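You operate a simulated robot arm through the tools that you are given. There is no shell and no other tool. Be economical: measure what you need, move in short steps, check, and stop when the job is done.

The job below is to be done with a simulated two-armed robot. You get a single attempt, and the scene is never put back.

JOB
Pick up the mug labelled "72" from the second shelf from the bottom of the ware rack with one hand, pass it to the other hand and put it in the wr tub. Set down upright: mug.

Only the result counts: the job must be done as asked and must still hold three seconds after the hand-in. Knocking over, shifting, dropping, spilling or breaking anything else fails it.

ROBOT AND FRAMES
Two 7-joint arms with two-finger parallel grippers on one trunk, on a base that drives. Base frame: it is fixed to the floor where the robot stands at the start and does not move with it; the origin is under the middle of the robot, x ahead of it, y to its left, z up. Lengths are in cm, angles in degrees, forces in N, time in s.
The left shoulder is at the start at [6.2, 16.2, 123.5], the right one opposite. With the tool pointing down near the work surface each hand reaches from about 10 to 80 cm from the robot's upright axis, wherever it stands, measured 20 degrees to its own side. Places, roughly: tub (19x23 cm) [44, 178, 66]. Payload 4.4 kg a hand.
The tool frame of a hand sits at the grasp point between the pads (the TCP): z along the fingers, y along the line on which they close. The tips reach 2.3 cm beyond it. Largest opening 9.4 cm; finger width 3.8, thickness 1; the body of the gripper, 5.4 by 9.6 cm, starts 3.9 cm behind the TCP.
Orientation is that of the tool frame in the base frame, as [roll, pitch, yaw] about the fixed x, y, z axes, in that order (R = Rz(yaw) Ry(pitch) Rx(roll)). With the fingers straight down and closing along the base's y, the tool's x points along the base's -x, its y along +y and its z along -z.

CONTROLS
- The arms move only by the tool move_arm. It takes "left_motion", "right_motion" or both (then of equal length, played together; a hand with none holds still); each is a list of rows, each a list of 7 numbers: the turn, a rotation vector about the tool's x, y, z in degrees, then the shift along the tool's x, y, z in cm, then the finger opening in cm, from 0 to 9.4. In form: [[wx, wy, wz, tx, ty, tz, grip], ...]. A call has 1 to 8 rows; each row shifts and turns the commanded pose from where the row before left it, along the tool's axes as they then stand. A row lasts 0.2 s, in which the tool goes at most 5 cm and 8.6 degrees; a call with a longer step from one row to the next is refused whole, and so is a gripper value outside its range. A pose out of reach is approached as far as the arm can. The call stops where the force on the tool passes 40 N (or 10 N more than at its start, if that is more) or the arm is blocked; 0.2 s more then pass. Each finger travels about 7.2 cm/s and halts on what it meets, pressing with about 26 N; the grip force reading is that of the motor and also rises with nothing between the fingers. The clock runs only during rows and for 0.2 s after the last one: add rows that do not move to give the fingers time. It gives the time, the measured TCP pose, the force on the tool (base axes), the opening and the grip force at its end, in the units of the frame above (readings bear some noise), with the torque about the TCP (base axes, N m) and any sound that the robot's microphone picked up, and new pictures: "show" is both (left out), scene, wrist or none (wrist: the cameras of the hands that moved).
- Cameras (640 x 400 px; columns grow to the right, rows downward): "scene" is now at [14.08, 1.48, 135.21]; the picture's right is [0.33, -0.94, -0.00], its down [-0.76, -0.26, -0.59] and it looks along [0.55, 0.19, -0.81] (base axes); focal length 272 px, centre (320, 200). "left" rides on the left gripper at [8.6, -1.6, -7.5] in its tool frame; the picture's right is [0.18, 0.98, 0.00], its down [-0.58, 0.11, -0.81] and it looks along [-0.79, 0.15, 0.59] (tool axes); focal length 243 px, centre (320, 200). "right" rides on the right gripper at [8.6, 1.6, -7.5] in its tool frame; the picture's right is [-0.18, 0.98, 0.00], its down [-0.58, -0.11, -0.81] and it looks along [-0.79, -0.15, 0.59] (tool axes); focal length 243 px, centre (320, 200). There is no depth. A picture from a camera that has moved, and an enlarged one, comes with that camera's place and axes in the base frame and with its lens.
- slide_trunk(by): slides the trunk up (or, below 0, down) by that many cm; the arms and the scene camera ride with it, the base frame stays. It gives what a move gives, with no picture.
- steer(legs): drives the robot by 1 to 6 legs, each [ahead, left, turn to the left] in cm, cm and degrees, along the robot's own axes; the way and the turn of a leg run together, so that a leg with both is an arc; at most 150 cm and 180 degrees a leg. The arms and the cameras ride along, it lands a little off, and it stops where it bumps. It gives what a move gives, and a new picture of the scene camera.
- turn_head(pan, tilt): turns the head with the scene camera to pan (to the left, within 80 degrees either way) and tilt (down, from -29 to 69), counted from straight ahead of the robot. It gives what a move gives, and a new picture of the scene camera.
- inspect(camera, box): a new picture of the part [left, top, right, bottom] of that camera's present view, enlarged. No time passes.
- close_job(): hands the job in; it is judged then, once.

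Go step by step. Nothing tells you exact positions but the pictures and the camera data: compare them with the known pose of the tool, close in by small moves and look again before you grip or let go. The budget is 120 turns and 260 pictures, counting those below and the enlarged ones. Unless the task says otherwise, let go and move clear before handing in.

The tools are called after "Request:" as name(argument=value, ...) on one line, values as JSON. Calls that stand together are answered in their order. move_arm: Moves the arms, as the interface text tells. Its arguments: {"type":"object","properties":{"left_motion":{"type":"array","items":{"type":"array","items":{"type":"number"}}},"right_motion":{"type":"array","items":{"type":"array","items":{"type":"number"}}},"show":{"type":"string","enum":["both","scene","wrist","none"]}},"required":[]} The other tools are called the same way: slide_trunk (by) slides the trunk up or down; steer (legs) drives the base; turn_head (pan, tilt) turns the head that bears the scene camera; inspect (camera, box) takes an enlarged picture of a part of a camera's view; close_job () hands the job in.

At the start:

```text
time: 0.0
left_position: [31.95, 30.95, 96.31]
left_orientation: [179.5, 0.9, 179.8]
left_contact_force: [0.3, 0.3, 0.3]
left_wrist_torque: [-0.01, 0.03, -0.02]
left_width: 9.4
left_grasp_force: 0.1
right_position: [30.07, 0.64, 92.57]
right_orientation: [179.3, 0.6, -179.8]
right_contact_force: [0.1, 0.7, -0.4]
right_wrist_torque: [-0.01, -0.04, 0.01]
right_width: 9.41
right_grasp_force: 0.0
trunk travel left (down, up): [-24.4, 14.4]
robot x, y, heading: [-0.07, 0.04, -0.2]
head pan, tilt: [19.4, 55.0]
```

scene: 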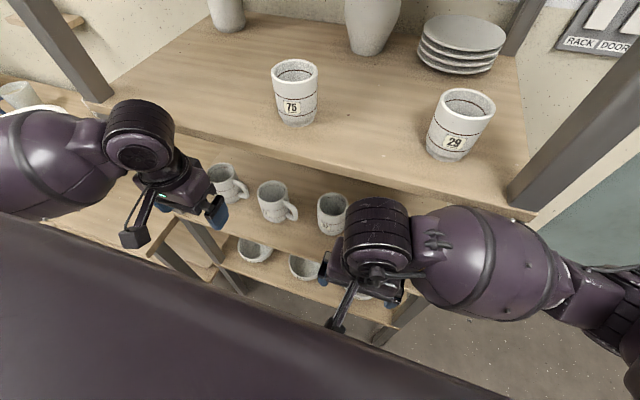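
right: 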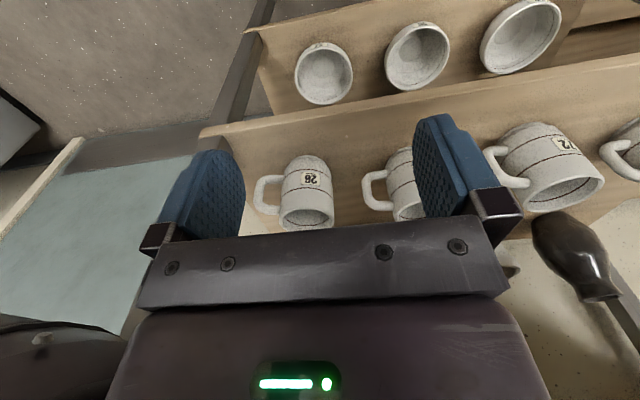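
left: 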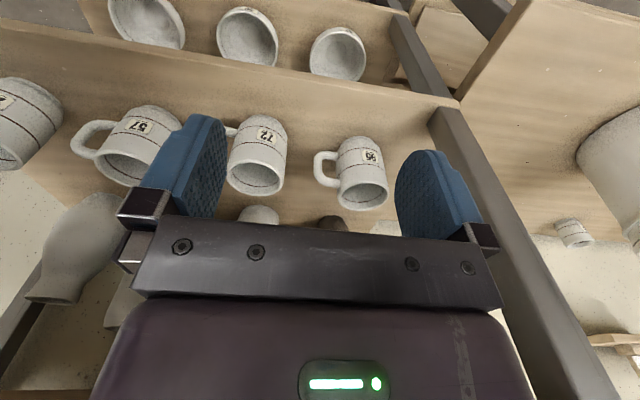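

I see a rack with a top board, a row of mugs on the shelf below it, and bowls under that. The wrist pictures are upside down, so I'll enlarge the labels first.

Request:
inspect(camera="left", box=[0, 60, 420, 240])

Request:
inspect(camera="right", box=[240, 100, 640, 250])

Request:
inspect(camera="scene", box=[180, 130, 420, 310])

```text
1.52 times, centred on (210, 150) of left
camera zoom: at [23.17, 29.4, 103.74], right [-0.18, 0.98, 0.0], down [0.57, 0.1, 0.82], along [0.8, 0.15, -0.58], focal length 370 px, centre (488, 276)
```

zoom: 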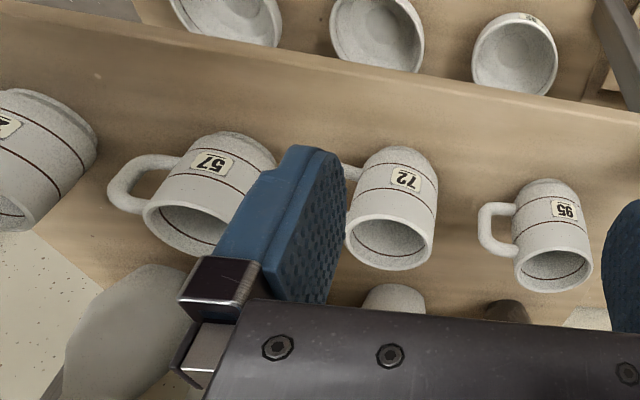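

```text
1.60 times, centred on (440, 175) of right
camera zoom: at [21.2, 2.12, 99.85], right [0.18, 0.98, 0.01], down [0.57, -0.12, 0.81], along [0.8, -0.14, -0.59], focal length 388 px, centre (128, 240)
```

zoom: 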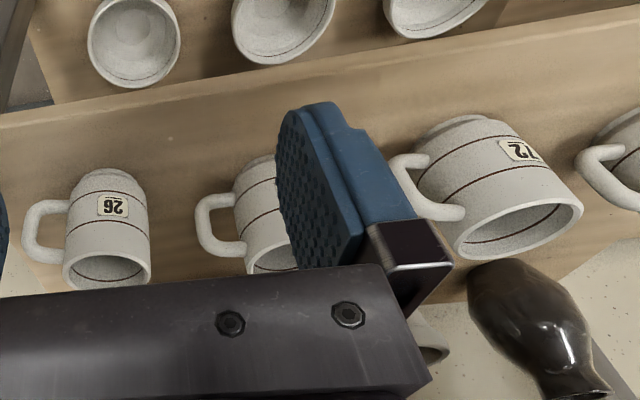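

```text
2.22 times, centred on (300, 220) of scene
camera zoom: at [14.08, 1.48, 135.21], right [0.33, -0.94, 0.0], down [-0.76, -0.26, -0.59], along [0.55, 0.19, -0.81], focal length 604 px, centre (364, 156)
```

zoom: 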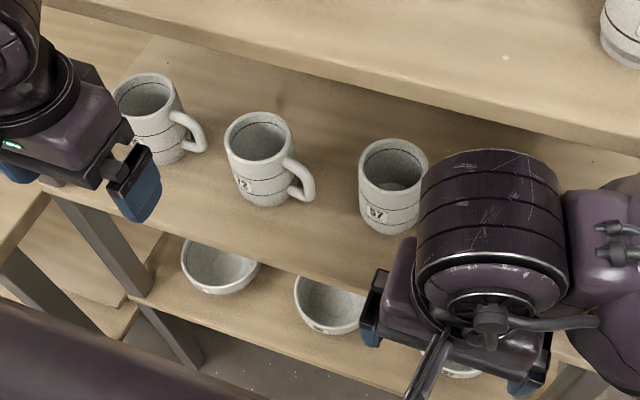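

Mug 72 is at roughly [48, 25.5, 79], between 95 and 57, with its handle towards -y and the front. I'll look around for the space and the tub before moving.

Request:
turn_head(pan=50, tilt=45)

Request:
turn_head(pan=78, tilt=25)

Request:
turn_head(pan=20, tilt=30)

```text
time: 1.0
left_position: [32.07, 31.12, 96.23]
left_orientation: [179.7, 0.7, 179.7]
left_contact_force: [0.5, -0.7, 0.8]
left_wrist_torque: [0.0, 0.01, 0.01]
left_width: 9.4
left_grasp_force: 0.1
right_position: [29.88, 0.63, 92.46]
right_orientation: [179.2, 0.2, -179.6]
right_contact_force: [0.0, 0.0, -0.2]
right_wrist_torque: [0.03, -0.01, 0.02]
right_width: 9.39
right_grasp_force: 0.1
trunk travel left (down, up): [-24.4, 14.4]
robot x, y, heading: [0.26, 0.28, -0.3]
head pan, tilt: [50.0, 45.0]
camera scene: at [12.81, 5.6, 136.49], right [0.76, -0.65, 0.01], down [-0.45, -0.54, -0.72], along [0.47, 0.54, -0.7], focal length 272 px, centre (320, 200)
```

scene: 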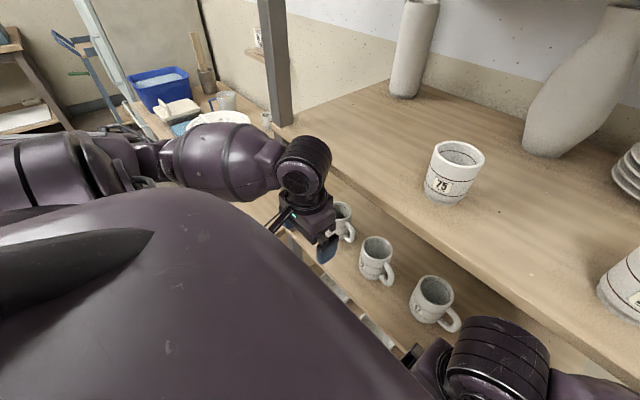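

```text
time: 1.9
left_position: [32.21, 31.17, 96.24]
left_orientation: [179.7, 0.8, 179.8]
left_contact_force: [-0.2, -0.5, 0.1]
left_wrist_torque: [-0.02, 0.01, 0.02]
left_width: 9.42
left_grasp_force: 0.2
right_position: [29.91, 0.58, 92.45]
right_orientation: [179.2, 0.1, -179.6]
right_contact_force: [0.4, -0.7, -0.6]
right_wrist_torque: [0.0, -0.01, 0.03]
right_width: 9.42
right_grasp_force: 0.1
trunk travel left (down, up): [-24.4, 14.4]
robot x, y, heading: [0.21, 0.03, -0.3]
head pan, tilt: [78.0, 25.0]
camera scene: at [9.49, 8.42, 139.53], right [0.98, -0.21, 0.01], down [-0.08, -0.41, -0.91], along [0.2, 0.89, -0.42], focal length 272 px, centre (320, 200)
```

scene: 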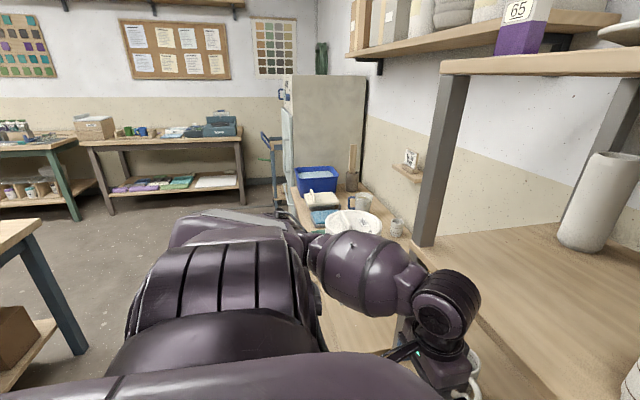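

```text
time: 3.2
left_position: [32.18, 31.2, 96.12]
left_orientation: [179.8, 0.8, 179.8]
left_contact_force: [-0.1, 0.7, 0.9]
left_wrist_torque: [0.02, 0.0, -0.01]
left_width: 9.38
left_grasp_force: 0.0
right_position: [29.82, 0.79, 92.47]
right_orientation: [179.2, 0.1, -179.5]
right_contact_force: [0.5, -0.2, -0.3]
right_wrist_torque: [-0.01, 0.02, -0.04]
right_width: 9.38
right_grasp_force: 0.0
trunk travel left (down, up): [-24.4, 14.4]
robot x, y, heading: [-0.1, -0.32, -0.2]
head pan, tilt: [20.0, 30.0]
camera scene: at [16.05, 2.53, 138.79], right [0.34, -0.94, 0.0], down [-0.46, -0.17, -0.87], along [0.82, 0.3, -0.49], focal length 272 px, centre (320, 200)
```

scene: 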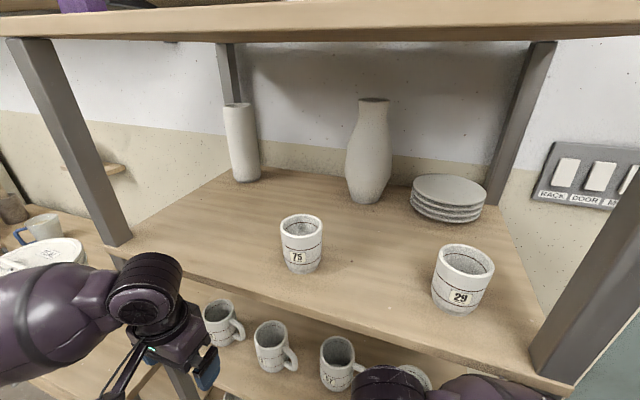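

This confirms four boards, with the mugs on the second from the bottom; the blue tub stands on the table to the left. I'll lower the trunk to see and reach under the third board.

Request:
slide_trunk(by=-18)

Request:
turn_head(pan=30, tilt=45)

```text
time: 5.2
left_position: [25.54, 27.47, 68.55]
left_orientation: [179.2, -30.4, 173.2]
left_contact_force: [0.2, 0.3, -0.6]
left_wrist_torque: [-0.02, 0.03, 0.03]
left_width: 9.39
left_grasp_force: 0.0
right_position: [24.65, -3.67, 75.37]
right_orientation: [178.2, 0.7, 174.3]
right_contact_force: [0.0, 0.3, 0.2]
right_wrist_torque: [0.03, -0.02, 0.0]
right_width: 9.41
right_grasp_force: 0.1
trunk travel left (down, up): [-6.4, 32.4]
robot x, y, heading: [-4.12, 0.34, -7.2]
head pan, tilt: [20.0, 30.0]
```

```text
time: 5.9
left_position: [25.6, 27.44, 68.57]
left_orientation: [179.3, -30.5, 173.1]
left_contact_force: [-0.1, -0.3, 0.3]
left_wrist_torque: [-0.01, -0.01, 0.02]
left_width: 9.4
left_grasp_force: 0.0
right_position: [24.49, -3.64, 75.48]
right_orientation: [178.0, 0.7, 174.2]
right_contact_force: [0.4, -0.9, -1.3]
right_wrist_torque: [0.04, 0.03, -0.05]
right_width: 9.41
right_grasp_force: 0.1
trunk travel left (down, up): [-6.4, 32.4]
robot x, y, heading: [-4.22, -0.06, -7.3]
head pan, tilt: [30.0, 45.0]
camera scene: at [26.34, -1.06, 116.11], right [0.39, -0.92, 0.0], down [-0.63, -0.27, -0.73], along [0.67, 0.28, -0.69], focal length 272 px, centre (320, 200)
```

scene: 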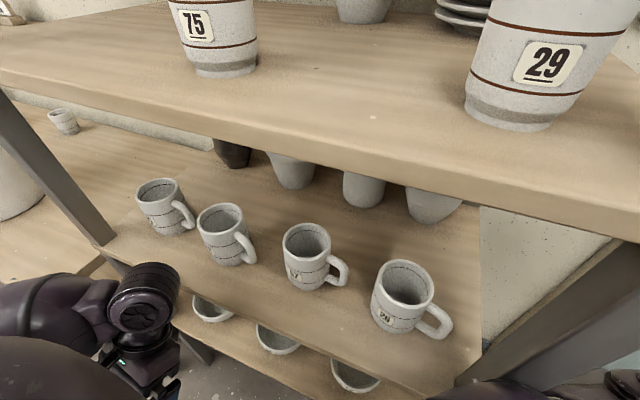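

The robot was pushed back and turned a little while lowering, and the left arm was deflected. Before going on I'll check what is touching and that nothing has shifted.

Request:
move_arm(left_motion=[[0, 0, 0, 0, 0, 0, 9.4]], right_motion=[[0, 0, 0, 0, 0, 0, 9.4]], show="wrist")

Request:
turn_head(pan=-40, tilt=50)

Request:
turn_head(pan=65, tilt=55)

```text
time: 6.5
left_position: [25.84, 27.46, 68.06]
left_orientation: [179.6, -31.2, 172.5]
left_contact_force: [0.4, 0.0, -0.4]
left_wrist_torque: [0.02, -0.02, -0.01]
left_width: 9.41
left_grasp_force: 0.1
right_position: [24.31, -3.5, 75.2]
right_orientation: [177.8, -0.1, 174.4]
right_contact_force: [-0.4, 0.0, -0.5]
right_wrist_torque: [-0.01, -0.08, 0.03]
right_width: 9.4
right_grasp_force: 0.0
trunk travel left (down, up): [-6.4, 32.4]
robot x, y, heading: [-4.61, -0.59, -7.5]
head pan, tilt: [30.0, 45.0]
stopped in row 1 (left hand): the arm was blocked; the commanded pose is now the measured one
camera right: at [15.82, -1.38, 82.68], right [0.28, 0.96, 0.04], down [0.57, -0.2, 0.8], along [0.77, -0.2, -0.6], focal length 243 px, centre (320, 200)
camera left: at [22.14, 26.39, 78.85], right [-0.03, 0.99, 0.1], down [0.92, -0.02, 0.39], along [0.39, 0.1, -0.92], focal length 243 px, centre (320, 200)
```

right: 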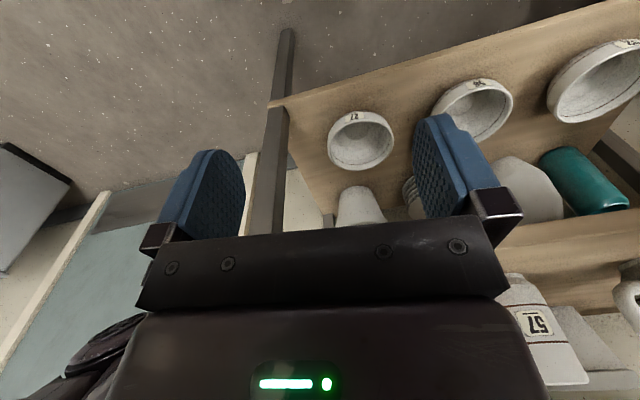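
left: 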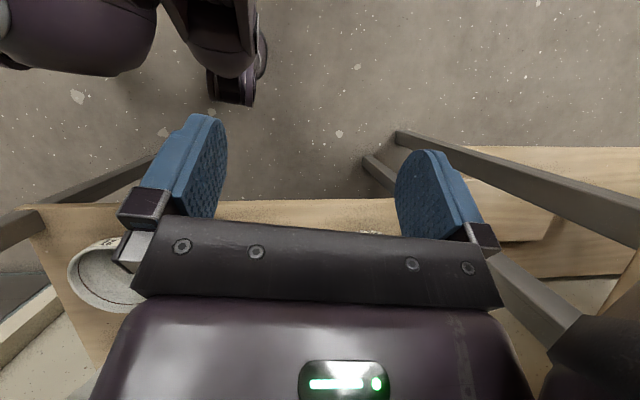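

```text
time: 7.9
left_position: [26.09, 27.62, 68.12]
left_orientation: [179.6, -31.1, 172.7]
left_contact_force: [-0.2, -0.3, 0.7]
left_wrist_torque: [-0.02, 0.0, 0.0]
left_width: 9.38
left_grasp_force: 0.1
right_position: [24.18, -3.82, 75.11]
right_orientation: [178.2, -0.5, 174.8]
right_contact_force: [-0.3, 0.0, 0.1]
right_wrist_torque: [-0.02, 0.0, 0.01]
right_width: 9.4
right_grasp_force: 0.1
trunk travel left (down, up): [-6.4, 32.4]
robot x, y, heading: [-3.95, 0.21, -7.4]
head pan, tilt: [-40.0, 50.0]
camera scene: at [24.75, -9.51, 115.03], right [-0.74, -0.68, -0.02], down [-0.5, 0.57, -0.65], along [0.45, -0.47, -0.76], focal length 272 px, centre (320, 200)
```

scene: 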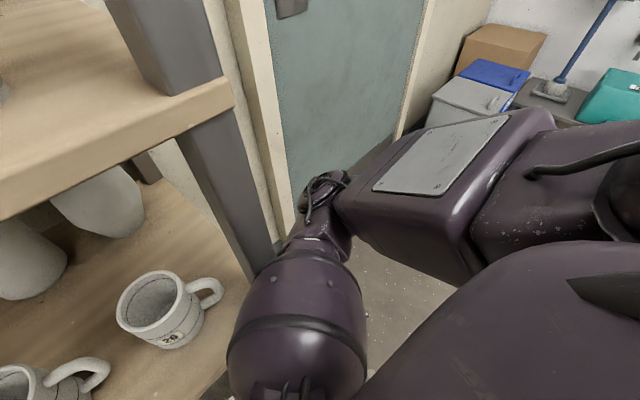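

```text
time: 9.8
left_position: [26.06, 27.57, 68.13]
left_orientation: [179.7, -30.9, 172.7]
left_contact_force: [0.5, 0.5, 0.4]
left_wrist_torque: [0.02, -0.04, -0.02]
left_width: 9.42
left_grasp_force: 0.0
right_position: [24.2, -3.73, 75.04]
right_orientation: [178.2, -0.5, 174.6]
right_contact_force: [0.0, 0.0, -0.3]
right_wrist_torque: [0.01, 0.01, 0.04]
right_width: 9.4
right_grasp_force: 0.1
trunk travel left (down, up): [-6.4, 32.4]
robot x, y, heading: [-4.23, 0.04, -7.4]
head pan, tilt: [65.0, 55.0]
camera scene: at [23.45, 2.27, 114.42], right [0.84, -0.54, 0.01], down [-0.43, -0.69, -0.59], along [0.33, 0.49, -0.81], focal length 272 px, centre (320, 200)
```

scene: 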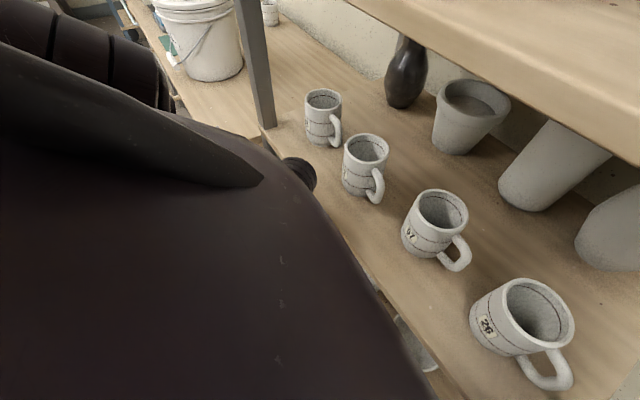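

The torso leans forward as it lowers, so it and the left arm came up against the rack front. Nothing on the shelves has moved, so I'll back away straight.

Request:
steer(legs=[[-25, 0, 0]])

Request:
turn_head(pan=35, tilt=35)

```text
time: 11.6
left_position: [1.85, 31.3, 67.43]
left_orientation: [180.0, -32.0, 172.7]
left_contact_force: [0.3, -0.2, -0.9]
left_wrist_torque: [-0.03, -0.04, 0.01]
left_width: 9.41
left_grasp_force: 0.1
right_position: [1.11, 0.14, 74.51]
right_orientation: [178.8, -0.8, 174.0]
right_contact_force: [-0.4, 0.1, 0.3]
right_wrist_torque: [0.01, -0.01, -0.02]
right_width: 9.4
right_grasp_force: 0.2
trunk travel left (down, up): [-6.4, 32.4]
robot x, y, heading: [-29.52, 3.02, -7.4]
head pan, tilt: [65.0, 55.0]
camera scene: at [0.42, 5.99, 113.82], right [0.85, -0.53, 0.0], down [-0.44, -0.69, -0.57], along [0.31, 0.48, -0.82], focal length 272 px, centre (320, 200)
```

scene: 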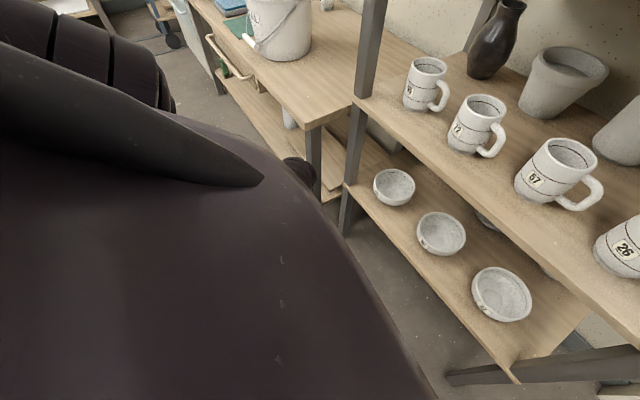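

```text
time: 12.6
left_position: [2.06, 31.19, 67.39]
left_orientation: [179.9, -32.1, 172.6]
left_contact_force: [0.3, -0.1, -0.3]
left_wrist_torque: [-0.01, 0.01, -0.01]
left_width: 9.41
left_grasp_force: 0.1
right_position: [1.1, 0.15, 74.46]
right_orientation: [178.7, -0.8, 174.1]
right_contact_force: [0.4, 0.1, 0.0]
right_wrist_torque: [0.03, 0.0, 0.0]
right_width: 9.37
right_grasp_force: 0.0
trunk travel left (down, up): [-6.4, 32.4]
robot x, y, heading: [-29.03, 3.11, -7.4]
head pan, tilt: [35.0, 35.0]
camera scene: at [4.38, 3.99, 116.63], right [0.47, -0.89, 0.0], down [-0.51, -0.27, -0.82], along [0.72, 0.38, -0.57], focal length 272 px, centre (320, 200)
```

scene: 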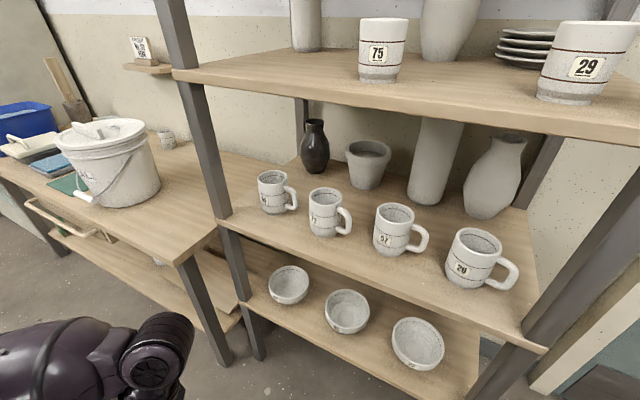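

Everything still stands, and from here I can see the whole rack. I'll enlarge mug 72 to fix its place and the handle's direction.

Request:
inspect(camera="scene", box=[250, 160, 410, 260])

Request:
inspect(camera="scene", box=[0, 80, 240, 230])

```text
4.00 times, centred on (330, 210) of scene
camera zoom: at [4.38, 3.99, 116.63], right [0.47, -0.89, 0.0], down [-0.51, -0.27, -0.82], along [0.72, 0.38, -0.57], focal length 1087 px, centre (280, 160)
```

zoom: 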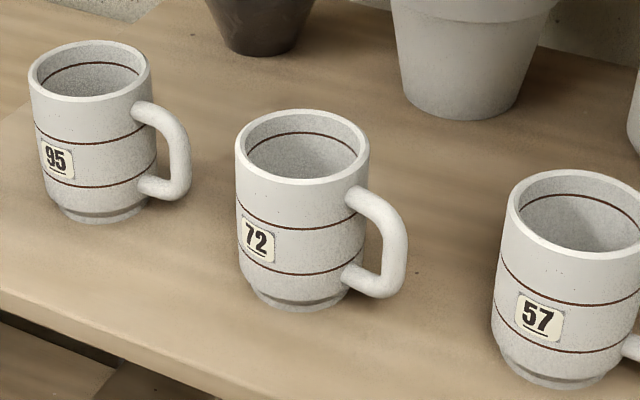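

```text
2.67 times, centred on (120, 155) of scene
camera zoom: at [4.38, 3.99, 116.63], right [0.47, -0.89, 0.0], down [-0.51, -0.27, -0.82], along [0.72, 0.38, -0.57], focal length 724 px, centre (853, 320)
```

zoom: 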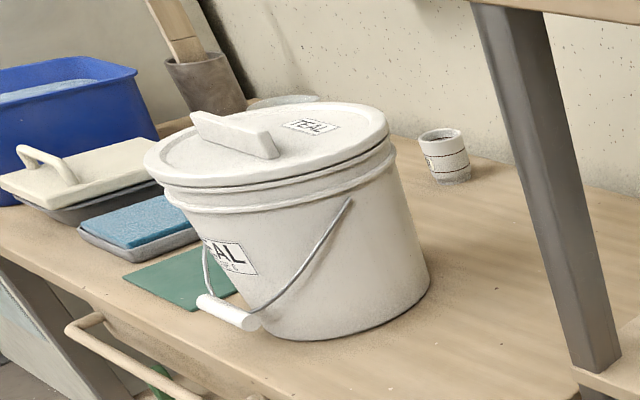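

Mug 72's rim centre is near [48, 25.6, 83.4], the mug is about 7.3 cm wide and 10 tall, with its handle towards -y. The shelf front is at x≈39 and the next board's underside at z≈106. My plan is for the left hand to grip the body from the front left, pitched down 35° and heading -28° to clear the handle, so I'll turn that hand here in the open.

Request:
move_arm(left_motion=[[0, -8.4, 0, 0, 0, -2.5, 9.4], [0, -8.4, 0, 0, 0, -2.5, 9.4], [0, -8.4, 0, 0, 0, -2.5, 9.4], [0, -8.4, 0, 0, 0, -2.5, 9.4], [0, -8.4, 0, 0, 0, -2.5, 9.4], [0, -8.4, 0, 0, 0, -2.5, 9.4], [0, -8.4, 0, 0, 0, -2.5, 9.4], [0, -8.4, 0, 0, 0, -2.5, 9.4]], show="scene")

```text
time: 14.3
left_position: [9.76, 35.19, 67.5]
left_orientation: [179.1, -4.6, 173.1]
left_contact_force: [0.3, 0.9, -0.7]
left_wrist_torque: [0.02, 0.01, -0.03]
left_width: 9.39
left_grasp_force: 0.1
left hand out of reach, approached as far as the arm can: row 1, 2, 3, 4, 5, 6, 7, 8
right_position: [1.08, 0.08, 74.49]
right_orientation: [178.8, -0.9, 174.1]
right_contact_force: [-0.3, 0.4, -0.3]
right_wrist_torque: [0.0, 0.0, -0.04]
right_width: 9.41
right_grasp_force: 0.2
trunk travel left (down, up): [-6.4, 32.4]
robot x, y, heading: [-29.61, 3.06, -7.3]
head pan, tilt: [35.0, 35.0]
camera scene: at [4.39, 3.98, 116.64], right [0.46, -0.89, 0.0], down [-0.51, -0.27, -0.82], along [0.73, 0.38, -0.57], focal length 272 px, centre (320, 200)
```

scene: 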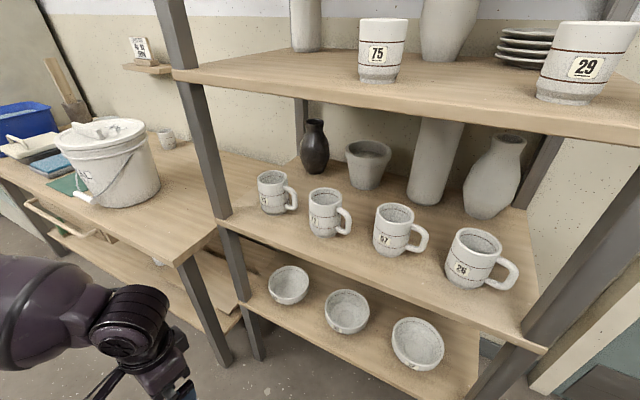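

The hand lags behind its command. I'll hold still to see whether it catches up.

Request:
move_arm(left_motion=[[0, 0, 0, 0, 0, 0, 9.4], [0, 0, 0, 0, 0, 0, 9.4], [0, 0, 0, 0, 0, 0, 9.4], [0, 0, 0, 0, 0, 0, 9.4]], show="none")

```text
time: 15.3
left_position: [9.79, 35.26, 67.41]
left_orientation: [179.1, -4.6, 173.1]
left_contact_force: [-0.5, -0.3, 0.3]
left_wrist_torque: [-0.04, 0.0, 0.01]
left_width: 9.39
left_grasp_force: 0.1
right_position: [1.28, 0.07, 74.4]
right_orientation: [178.9, -0.9, 174.2]
right_contact_force: [-0.9, 0.8, -0.9]
right_wrist_torque: [0.01, 0.01, -0.01]
right_width: 9.4
right_grasp_force: 0.0
trunk travel left (down, up): [-6.4, 32.4]
robot x, y, heading: [-29.24, 3.25, -7.4]
head pan, tilt: [35.0, 35.0]
```

Request:
move_arm(left_motion=[[0, 0, 0, 0, 0, -4, 9.4], [0, 0, 0, 0, 0, -4, 9.4], [0, 0, 0, 0, 0, -4, 9.4], [0, 0, 0, 0, 0, -4, 9.4], [0, 0, 0, 0, 0, 0, 9.4]], show="none")

```text
time: 16.6
left_position: [9.82, 35.32, 67.51]
left_orientation: [179.2, -4.6, 173.1]
left_contact_force: [0.3, 0.0, 0.3]
left_wrist_torque: [0.04, -0.01, -0.01]
left_width: 9.39
left_grasp_force: 0.0
left hand out of reach, approached as far as the arm can: row 1, 2, 3, 4
right_position: [1.07, 0.07, 74.48]
right_orientation: [178.8, -1.0, 174.1]
right_contact_force: [-0.8, 0.3, 0.0]
right_wrist_torque: [-0.01, 0.03, 0.04]
right_width: 9.41
right_grasp_force: 0.1
trunk travel left (down, up): [-6.4, 32.4]
robot x, y, heading: [-29.57, 3.0, -7.6]
head pan, tilt: [35.0, 35.0]
```

Request:
move_arm(left_motion=[[0, 0, 0, -4, 0, 0, 9.4], [0, 0, 0, -4, 0, 0, 9.4], [0, 0, 0, -4, 0, 0, 9.4], [0, 0, 0, -4, 0, 0, 9.4], [0, 0, 0, 0, 0, 0, 9.4]], show="scene")

Request:
turn_head(pan=55, tilt=60)

```text
time: 17.8
left_position: [25.71, 33.18, 65.91]
left_orientation: [179.1, -4.6, 173.2]
left_contact_force: [0.2, -0.4, -0.2]
left_wrist_torque: [-0.02, -0.01, -0.01]
left_width: 9.39
left_grasp_force: 0.1
right_position: [1.26, 0.08, 74.44]
right_orientation: [178.8, -0.8, 174.1]
right_contact_force: [-0.1, 0.1, -0.5]
right_wrist_torque: [0.04, 0.0, 0.0]
right_width: 9.39
right_grasp_force: 0.1
trunk travel left (down, up): [-6.4, 32.4]
robot x, y, heading: [-29.29, 3.35, -7.5]
head pan, tilt: [35.0, 35.0]
camera scene: at [4.38, 3.99, 116.64], right [0.46, -0.89, 0.0], down [-0.51, -0.27, -0.82], along [0.73, 0.38, -0.57], focal length 272 px, centre (320, 200)
```

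scene: 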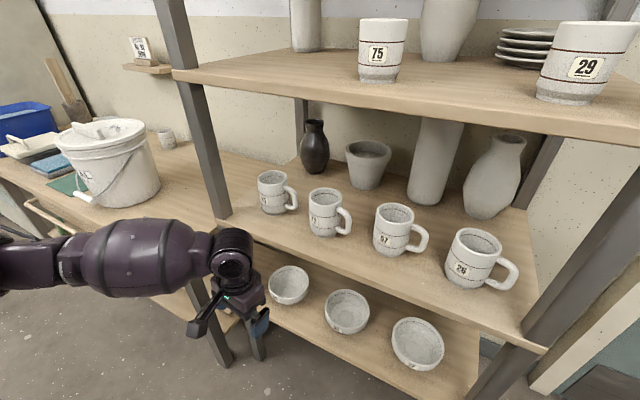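

```text
time: 18.6
left_position: [25.62, 33.16, 65.96]
left_orientation: [179.2, -4.6, 173.2]
left_contact_force: [-0.2, -0.3, -0.2]
left_wrist_torque: [0.04, -0.03, -0.02]
left_width: 9.43
left_grasp_force: 0.1
right_position: [1.15, 0.06, 74.47]
right_orientation: [178.7, -0.9, 174.1]
right_contact_force: [-0.5, -0.3, 0.3]
right_wrist_torque: [0.02, 0.0, 0.0]
right_width: 9.41
right_grasp_force: 0.0
trunk travel left (down, up): [-6.4, 32.4]
robot x, y, heading: [-29.06, 3.74, -7.5]
head pan, tilt: [55.0, 60.0]
camera scene: at [1.08, 4.82, 113.21], right [0.74, -0.67, 0.0], down [-0.58, -0.64, -0.5], along [0.34, 0.37, -0.87], focal length 272 px, centre (320, 200)
```

scene: 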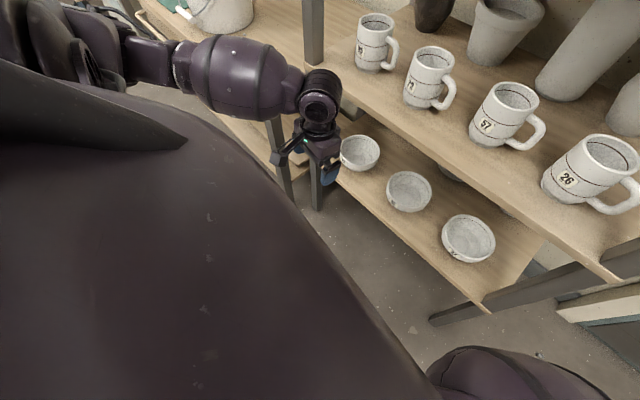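

The left arm moves freely again when it goes forward. Now I'll raise it.

Request:
move_arm(left_motion=[[0, 0, 0, 0, 0, -4, 9.4], [0, 0, 0, 0, 0, -4, 9.4], [0, 0, 0, 0, 0, -4, 9.4], [0, 0, 0, 0, 0, -4, 9.4], [0, 0, 0, 0, 0, -4, 9.4], [0, 0, 0, 0, 0, 0, 9.4]], show="none")

```text
time: 20.0
left_position: [27.18, 32.69, 86.09]
left_orientation: [179.2, -4.6, 173.1]
left_contact_force: [0.4, -0.5, 0.1]
left_wrist_torque: [0.03, 0.01, 0.02]
left_width: 9.42
left_grasp_force: 0.0
right_position: [1.1, 0.16, 74.52]
right_orientation: [178.8, -0.8, 174.1]
right_contact_force: [-0.5, -0.5, -0.5]
right_wrist_torque: [-0.02, 0.0, -0.02]
right_width: 9.4
right_grasp_force: 0.1
trunk travel left (down, up): [-6.4, 32.4]
robot x, y, heading: [-29.36, 3.02, -7.4]
head pan, tilt: [55.0, 60.0]
```

Request:
move_arm(left_motion=[[0, -8.4, 0, 0, 0, 0, 9.4], [0, -8.4, 0, 0, 0, 0, 9.4], [0, -8.4, 0, 0, 0, 0, 9.4], [0, -8.4, 0, 0, 0, 0, 9.4], [0, -8.4, 0, 0, 0, 0, 9.4], [0, -8.4, 0, 0, 0, 0, 9.4], [0, -8.4, 0, 0, 0, 0, 9.4], [0, 0, 0, 0, 0, 0, 9.4]], show="none")

```text
time: 21.8
left_position: [31.4, 31.81, 90.8]
left_orientation: [177.5, 40.4, 173.0]
left_contact_force: [0.0, 0.7, 0.4]
left_wrist_torque: [-0.01, 0.02, 0.0]
left_width: 9.41
left_grasp_force: 0.2
left hand out of reach, approached as far as the arm can: row 4, 5, 6, 7
right_position: [1.2, 0.01, 74.33]
right_orientation: [178.8, -0.8, 174.1]
right_contact_force: [0.6, 0.1, 0.1]
right_wrist_torque: [0.01, -0.03, 0.0]
right_width: 9.39
right_grasp_force: 0.1
trunk travel left (down, up): [-6.4, 32.4]
robot x, y, heading: [-29.1, 3.27, -7.2]
head pan, tilt: [55.0, 60.0]
```

The wrist limits how far the fingers point forward this close to the body, so I'll back off and test with the arm stretched further.

Request:
steer(legs=[[-18, 0, 7.3]])

Request:
move_arm(left_motion=[[0, 0, 0, -3, 0, 2.5, 9.4], [0, 0, 0, -3, 0, 2.5, 9.4], [0, 0, 0, -3, 0, 2.5, 9.4], [0, -5, 0, -3, 0, 2.5, 9.4], [0, -5, 0, -2, 0, 2, 9.4], [0, -5, 0, 0, 0, 0, 9.4], [0, 0, 0, 0, 0, 0, 9.4]], show="none")

```text
time: 23.3
left_position: [9.66, 40.48, 90.82]
left_orientation: [177.4, 40.5, -179.7]
left_contact_force: [0.2, 0.4, 0.6]
left_wrist_torque: [0.0, 0.05, -0.02]
left_width: 9.4
left_grasp_force: 0.1
right_position: [-16.35, 5.11, 74.5]
right_orientation: [178.8, -0.9, -178.6]
right_contact_force: [-0.4, -0.1, 0.6]
right_wrist_torque: [0.04, -0.03, 0.0]
right_width: 9.43
right_grasp_force: 0.0
trunk travel left (down, up): [-6.4, 32.4]
robot x, y, heading: [-47.05, 4.59, 0.1]
head pan, tilt: [55.0, 60.0]
camera scene: at [-17.08, 9.81, 113.22], right [0.82, -0.57, 0.0], down [-0.5, -0.71, -0.5], along [0.29, 0.41, -0.87], focal length 272 px, centre (320, 200)
```

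scene: 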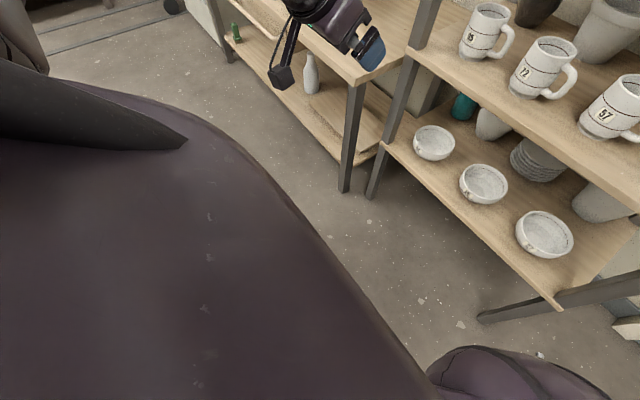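

```text
time: 24.9
left_position: [28.04, 40.98, 91.15]
left_orientation: [176.6, 55.6, 179.2]
left_contact_force: [-0.5, 0.6, 0.0]
left_wrist_torque: [-0.02, 0.02, 0.01]
left_width: 9.39
left_grasp_force: 0.0
right_position: [-16.38, 5.22, 74.57]
right_orientation: [178.8, -0.9, -178.8]
right_contact_force: [0.3, -0.1, -0.4]
right_wrist_torque: [0.04, -0.02, -0.02]
right_width: 9.41
right_grasp_force: 0.1
trunk travel left (down, up): [-6.4, 32.4]
robot x, y, heading: [-46.69, 4.52, -0.3]
head pan, tilt: [55.0, 60.0]
```

The forward pitch now works when stretched. Next I'll yaw the hand to heading -28°.

Request:
move_arm(left_motion=[[5.6, 0, 3.8, 0, 0, 0, 9.4], [5.6, 0, 3.8, 0, 0, 0, 9.4], [5.6, 0, 3.8, 0, 0, 0, 9.4], [5.6, 0, 3.8, 0, 0, 0, 9.4], [0, 0, 0, 0, 0, 0, 9.4]], show="wrist")

Request:
turn_head(pan=35, tilt=30)

```text
time: 26.1
left_position: [27.99, 41.16, 91.13]
left_orientation: [177.2, 54.6, 152.6]
left_contact_force: [0.2, 0.9, 0.6]
left_wrist_torque: [-0.03, -0.01, -0.02]
left_width: 9.39
left_grasp_force: 0.1
right_position: [-16.31, 5.18, 74.48]
right_orientation: [178.7, -1.0, -178.7]
right_contact_force: [-0.1, 0.0, 0.0]
right_wrist_torque: [0.03, 0.0, -0.04]
right_width: 9.41
right_grasp_force: 0.0
trunk travel left (down, up): [-6.4, 32.4]
robot x, y, heading: [-46.84, 4.16, -0.1]
head pan, tilt: [55.0, 60.0]
camera left: at [17.41, 44.47, 88.29], right [0.32, 0.94, -0.12], down [-0.26, 0.21, 0.94], along [0.91, -0.27, 0.31], focal length 243 px, centre (320, 200)
```

left: 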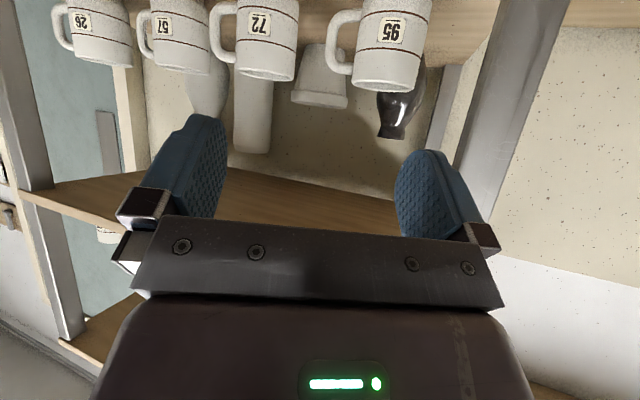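

```text
time: 27.1
left_position: [28.02, 41.16, 91.2]
left_orientation: [177.3, 54.7, 152.6]
left_contact_force: [0.2, -0.2, -0.4]
left_wrist_torque: [0.04, -0.04, -0.02]
left_width: 9.39
left_grasp_force: 0.1
right_position: [-16.44, 5.14, 74.44]
right_orientation: [178.8, -1.0, -178.7]
right_contact_force: [-0.2, 0.3, 0.7]
right_wrist_torque: [-0.02, 0.02, -0.03]
right_width: 9.39
right_grasp_force: 0.2
trunk travel left (down, up): [-6.4, 32.4]
robot x, y, heading: [-46.67, 4.18, -0.1]
head pan, tilt: [35.0, 30.0]
camera scene: at [-13.44, 9.54, 117.41], right [0.57, -0.82, 0.0], down [-0.41, -0.29, -0.87], along [0.71, 0.5, -0.5], focal length 272 px, centre (320, 200)
```

scene: 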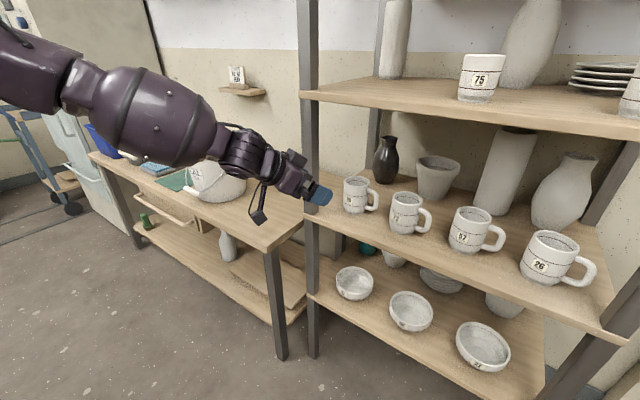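

The orientation is right and a second sighting confirms the mug's place. I'll bring the hand to mug-grip height and lateral position, to drive in afterwards.

Request:
move_arm(left_motion=[[0.7, 0, 0, 2.18, -3.28, 1.34, 9.4], [0.7, 0, 0, 2.18, -3.28, 1.34, 9.4], [0.7, 0, 0, 2.18, -3.28, 1.34, 9.4], [0.7, 0, 0, 2.18, -3.28, 1.34, 9.4], [0, 0, 0, 0, 0, 0, 9.4]], show="scene")

```text
time: 28.3
left_position: [21.88, 29.59, 80.66]
left_orientation: [-179.9, 54.7, 152.6]
left_contact_force: [0.6, -0.2, -0.2]
left_wrist_torque: [-0.01, 0.01, 0.0]
left_width: 9.39
left_grasp_force: 0.0
right_position: [-16.3, 5.09, 74.36]
right_orientation: [178.8, -0.9, -178.7]
right_contact_force: [0.5, 0.1, 0.1]
right_wrist_torque: [0.01, -0.03, -0.04]
right_width: 9.41
right_grasp_force: 0.1
trunk travel left (down, up): [-6.4, 32.4]
robot x, y, heading: [-46.67, 4.54, -0.0]
head pan, tilt: [35.0, 30.0]
camera scene: at [-13.46, 9.54, 117.43], right [0.57, -0.82, 0.0], down [-0.41, -0.29, -0.87], along [0.71, 0.5, -0.5], focal length 272 px, centre (320, 200)
```

scene: 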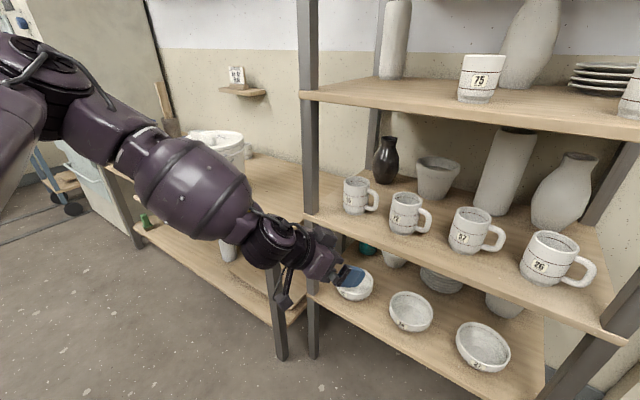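

Request:
steer(legs=[[16, 0, 0]])

Request:
turn_head(pan=40, tilt=45)

```text
time: 29.7
left_position: [37.91, 29.72, 80.86]
left_orientation: [-179.9, 54.5, 152.7]
left_contact_force: [-0.1, 0.4, 0.1]
left_wrist_torque: [0.02, -0.02, -0.01]
left_width: 9.39
left_grasp_force: 0.0
right_position: [-0.28, 5.2, 74.43]
right_orientation: [178.8, -0.9, -178.6]
right_contact_force: [0.2, -0.1, -0.2]
right_wrist_torque: [0.05, 0.0, 0.03]
right_width: 9.39
right_grasp_force: 0.0
trunk travel left (down, up): [-6.4, 32.4]
robot x, y, heading: [-30.94, 4.39, -0.2]
head pan, tilt: [35.0, 30.0]
camera scene: at [2.64, 9.57, 117.39], right [0.57, -0.82, 0.0], down [-0.41, -0.29, -0.87], along [0.71, 0.5, -0.5], focal length 272 px, centre (320, 200)
```

scene: 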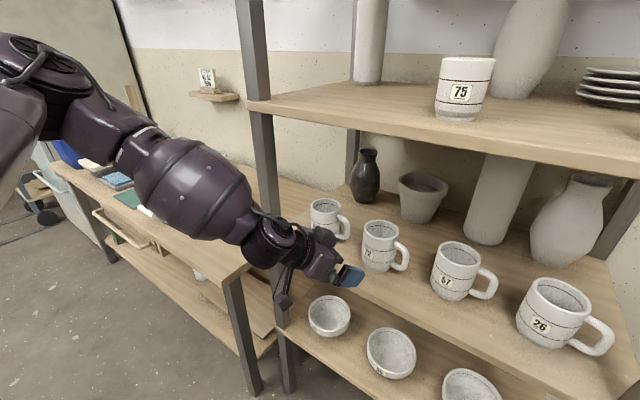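

```text
time: 30.5
left_position: [37.76, 29.72, 80.78]
left_orientation: [-179.9, 54.7, 152.6]
left_contact_force: [-0.2, -0.4, -0.1]
left_wrist_torque: [0.0, -0.03, 0.03]
left_width: 9.4
left_grasp_force: 0.0
right_position: [-0.32, 5.1, 74.44]
right_orientation: [178.8, -0.9, -178.6]
right_contact_force: [-0.5, -0.5, -1.3]
right_wrist_torque: [0.0, -0.02, -0.01]
right_width: 9.39
right_grasp_force: 0.0
trunk travel left (down, up): [-6.4, 32.4]
robot x, y, heading: [-30.91, 4.57, -0.0]
head pan, tilt: [40.0, 45.0]
camera scene: at [1.41, 9.61, 115.16], right [0.64, -0.77, 0.0], down [-0.54, -0.45, -0.71], along [0.54, 0.45, -0.71], focal length 272 px, centre (320, 200)
```

scene: 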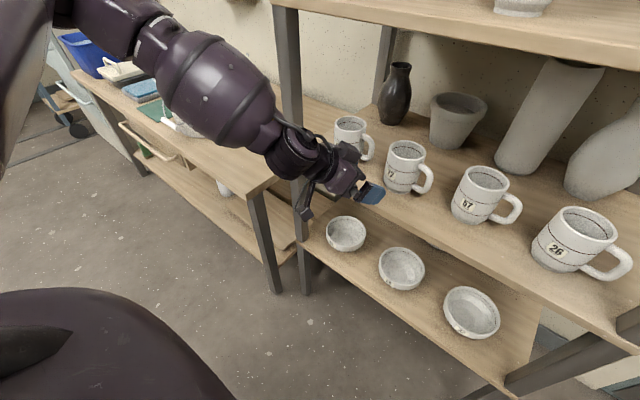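

Request:
inspect(camera="scene", box=[320, 110, 480, 210])

Request:
inspect(camera="left", box=[0, 0, 640, 400])

```text
4.00 times, centred on (400, 160) of scene
camera zoom: at [1.41, 9.61, 115.16], right [0.64, -0.77, 0.0], down [-0.54, -0.45, -0.71], along [0.54, 0.45, -0.71], focal length 1087 px, centre (0, 360)
```

zoom: 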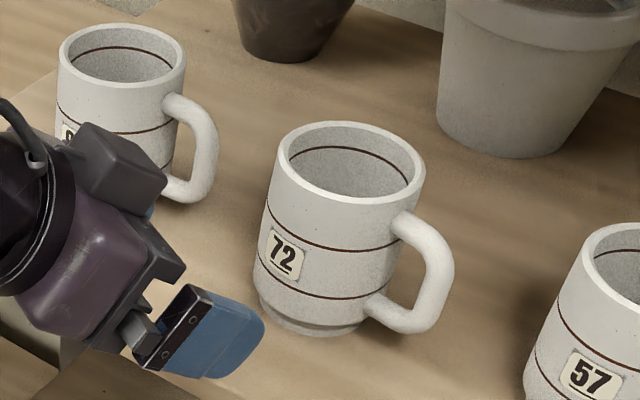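

```text
1.00 times, centred on (320, 200) of left (not enlarged: the box is as wide or as high as the picture)
camera zoom: at [27.27, 33.44, 78.0], right [0.36, 0.92, -0.15], down [-0.23, 0.25, 0.94], along [0.9, -0.3, 0.3], focal length 243 px, centre (320, 200)
```

zoom: 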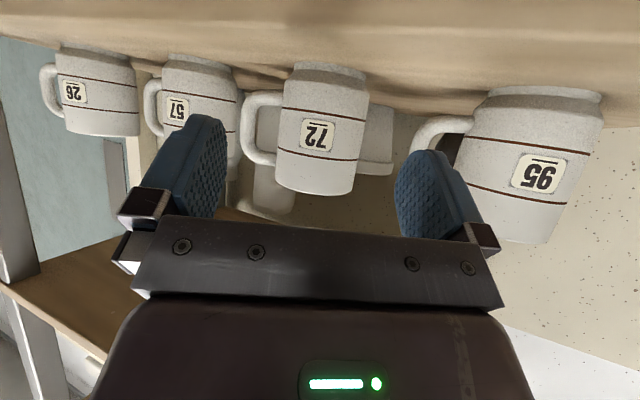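

The wrist view shows mug 72 centred between the fingers to within 1 cm. I'll correct sideways and go two thirds of the way, then check.

Request:
move_arm(left_motion=[[0, 0, 0, 0, 0.95, 0, 9.4], [0, 0, 0, -1.98, 0, 2.5, 9.4], [0, 0, 0, -1.98, 0, 2.5, 9.4], [0, 0, 0, 0, 0, 0, 9.4]])

Request:
inspect(camera="scene", box=[320, 110, 480, 210])

```text
time: 31.5
left_position: [44.06, 27.65, 80.93]
left_orientation: [-180.0, 54.7, 152.7]
left_contact_force: [-0.5, -0.7, 0.2]
left_wrist_torque: [0.02, 0.02, -0.01]
left_width: 9.4
left_grasp_force: 0.1
right_position: [-0.38, 5.15, 74.37]
right_orientation: [178.8, -0.9, -178.5]
right_contact_force: [-0.7, -0.3, -0.4]
right_wrist_torque: [0.01, -0.03, 0.02]
right_width: 9.39
right_grasp_force: 0.0
trunk travel left (down, up): [-6.4, 32.4]
robot x, y, heading: [-31.31, 4.62, 0.1]
head pan, tilt: [40.0, 45.0]
camera scene: at [1.39, 9.62, 115.16], right [0.64, -0.77, 0.0], down [-0.54, -0.45, -0.71], along [0.54, 0.45, -0.71], focal length 272 px, centre (320, 200)
camera left: at [33.47, 31.29, 78.19], right [0.36, 0.92, -0.15], down [-0.23, 0.25, 0.94], along [0.9, -0.3, 0.3], focal length 243 px, centre (320, 200)
```

scene: 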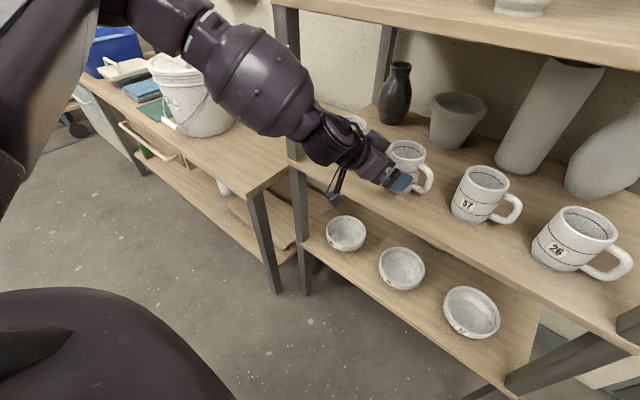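
left: 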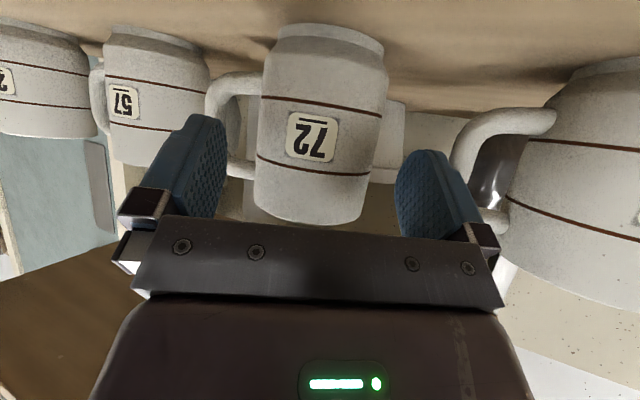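

```text
4.00 times, centred on (400, 160) of scene
camera zoom: at [1.39, 9.62, 115.16], right [0.64, -0.77, 0.0], down [-0.54, -0.45, -0.71], along [0.54, 0.45, -0.71], focal length 1087 px, centre (0, 360)
```

zoom: 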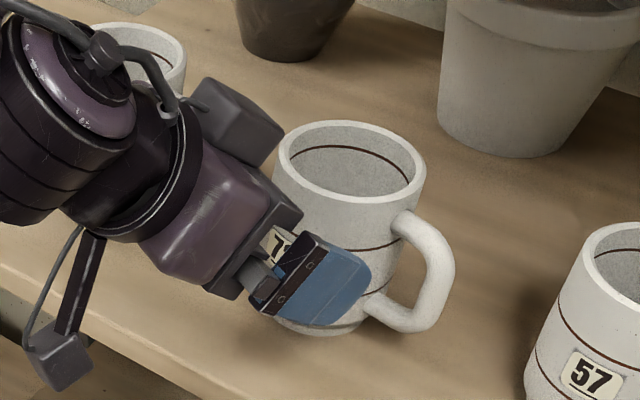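

Alignment is good, with the mug between the fingers and the handle ahead of the right tip. I'll advance the last bit.

Request:
move_arm(left_motion=[[0, 0, 0, -0.92, -0.07, 1.07, 9.4], [0, 0, 0, -0.92, -0.07, 1.07, 9.4], [0, 0, 0, 0, 0, 0, 9.4]])

Request:
inspect(camera="scene", box=[320, 110, 480, 210])

```text
time: 32.3
left_position: [46.36, 26.18, 81.12]
left_orientation: [-179.9, 54.5, 152.7]
left_contact_force: [-1.0, 0.2, -0.1]
left_wrist_torque: [0.03, 0.0, -0.01]
left_width: 9.37
left_grasp_force: 0.1
right_position: [-0.32, 5.2, 74.42]
right_orientation: [178.8, -0.9, -178.7]
right_contact_force: [-0.3, 0.3, 0.1]
right_wrist_torque: [-0.01, -0.02, 0.04]
right_width: 9.39
right_grasp_force: 0.0
trunk travel left (down, up): [-6.4, 32.4]
robot x, y, heading: [-30.88, 4.24, 0.0]
head pan, tilt: [40.0, 45.0]
camera scene: at [1.41, 9.61, 115.15], right [0.64, -0.77, 0.0], down [-0.54, -0.45, -0.71], along [0.54, 0.45, -0.71], focal length 272 px, centre (320, 200)
camera left: at [35.8, 29.89, 78.43], right [0.36, 0.92, -0.15], down [-0.23, 0.25, 0.94], along [0.9, -0.3, 0.3], focal length 243 px, centre (320, 200)
```

scene: 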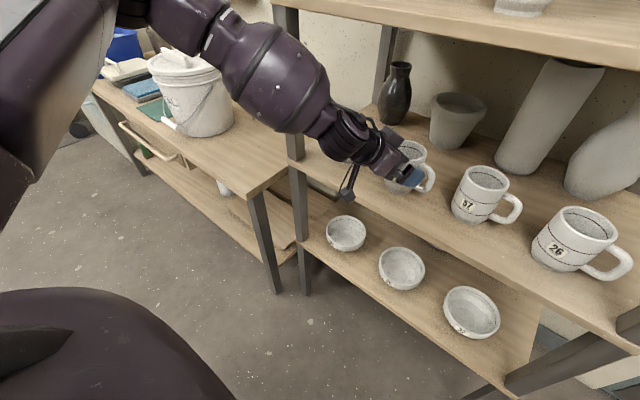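
left: 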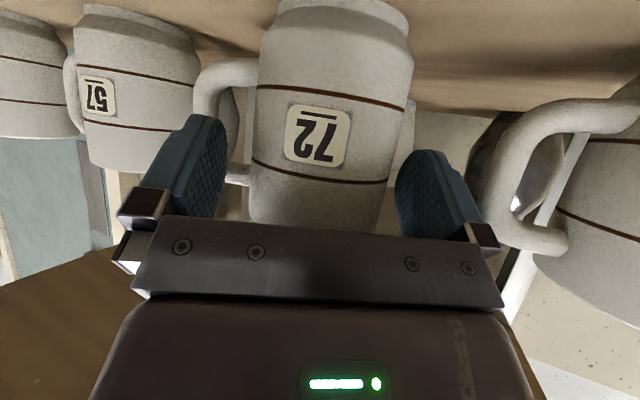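

```text
4.00 times, centred on (400, 160) of scene
camera zoom: at [1.41, 9.61, 115.15], right [0.64, -0.77, 0.0], down [-0.54, -0.45, -0.71], along [0.54, 0.45, -0.71], focal length 1087 px, centre (0, 360)
```

zoom: 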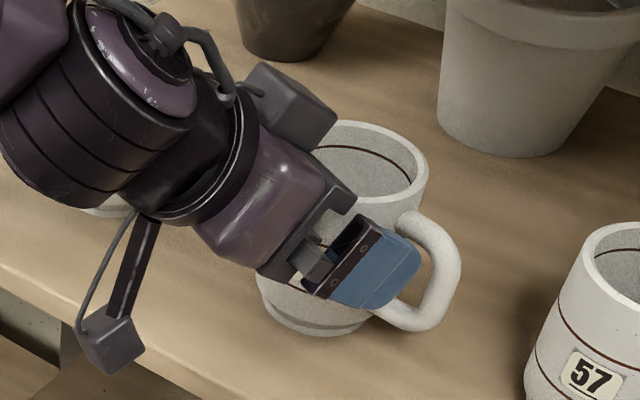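

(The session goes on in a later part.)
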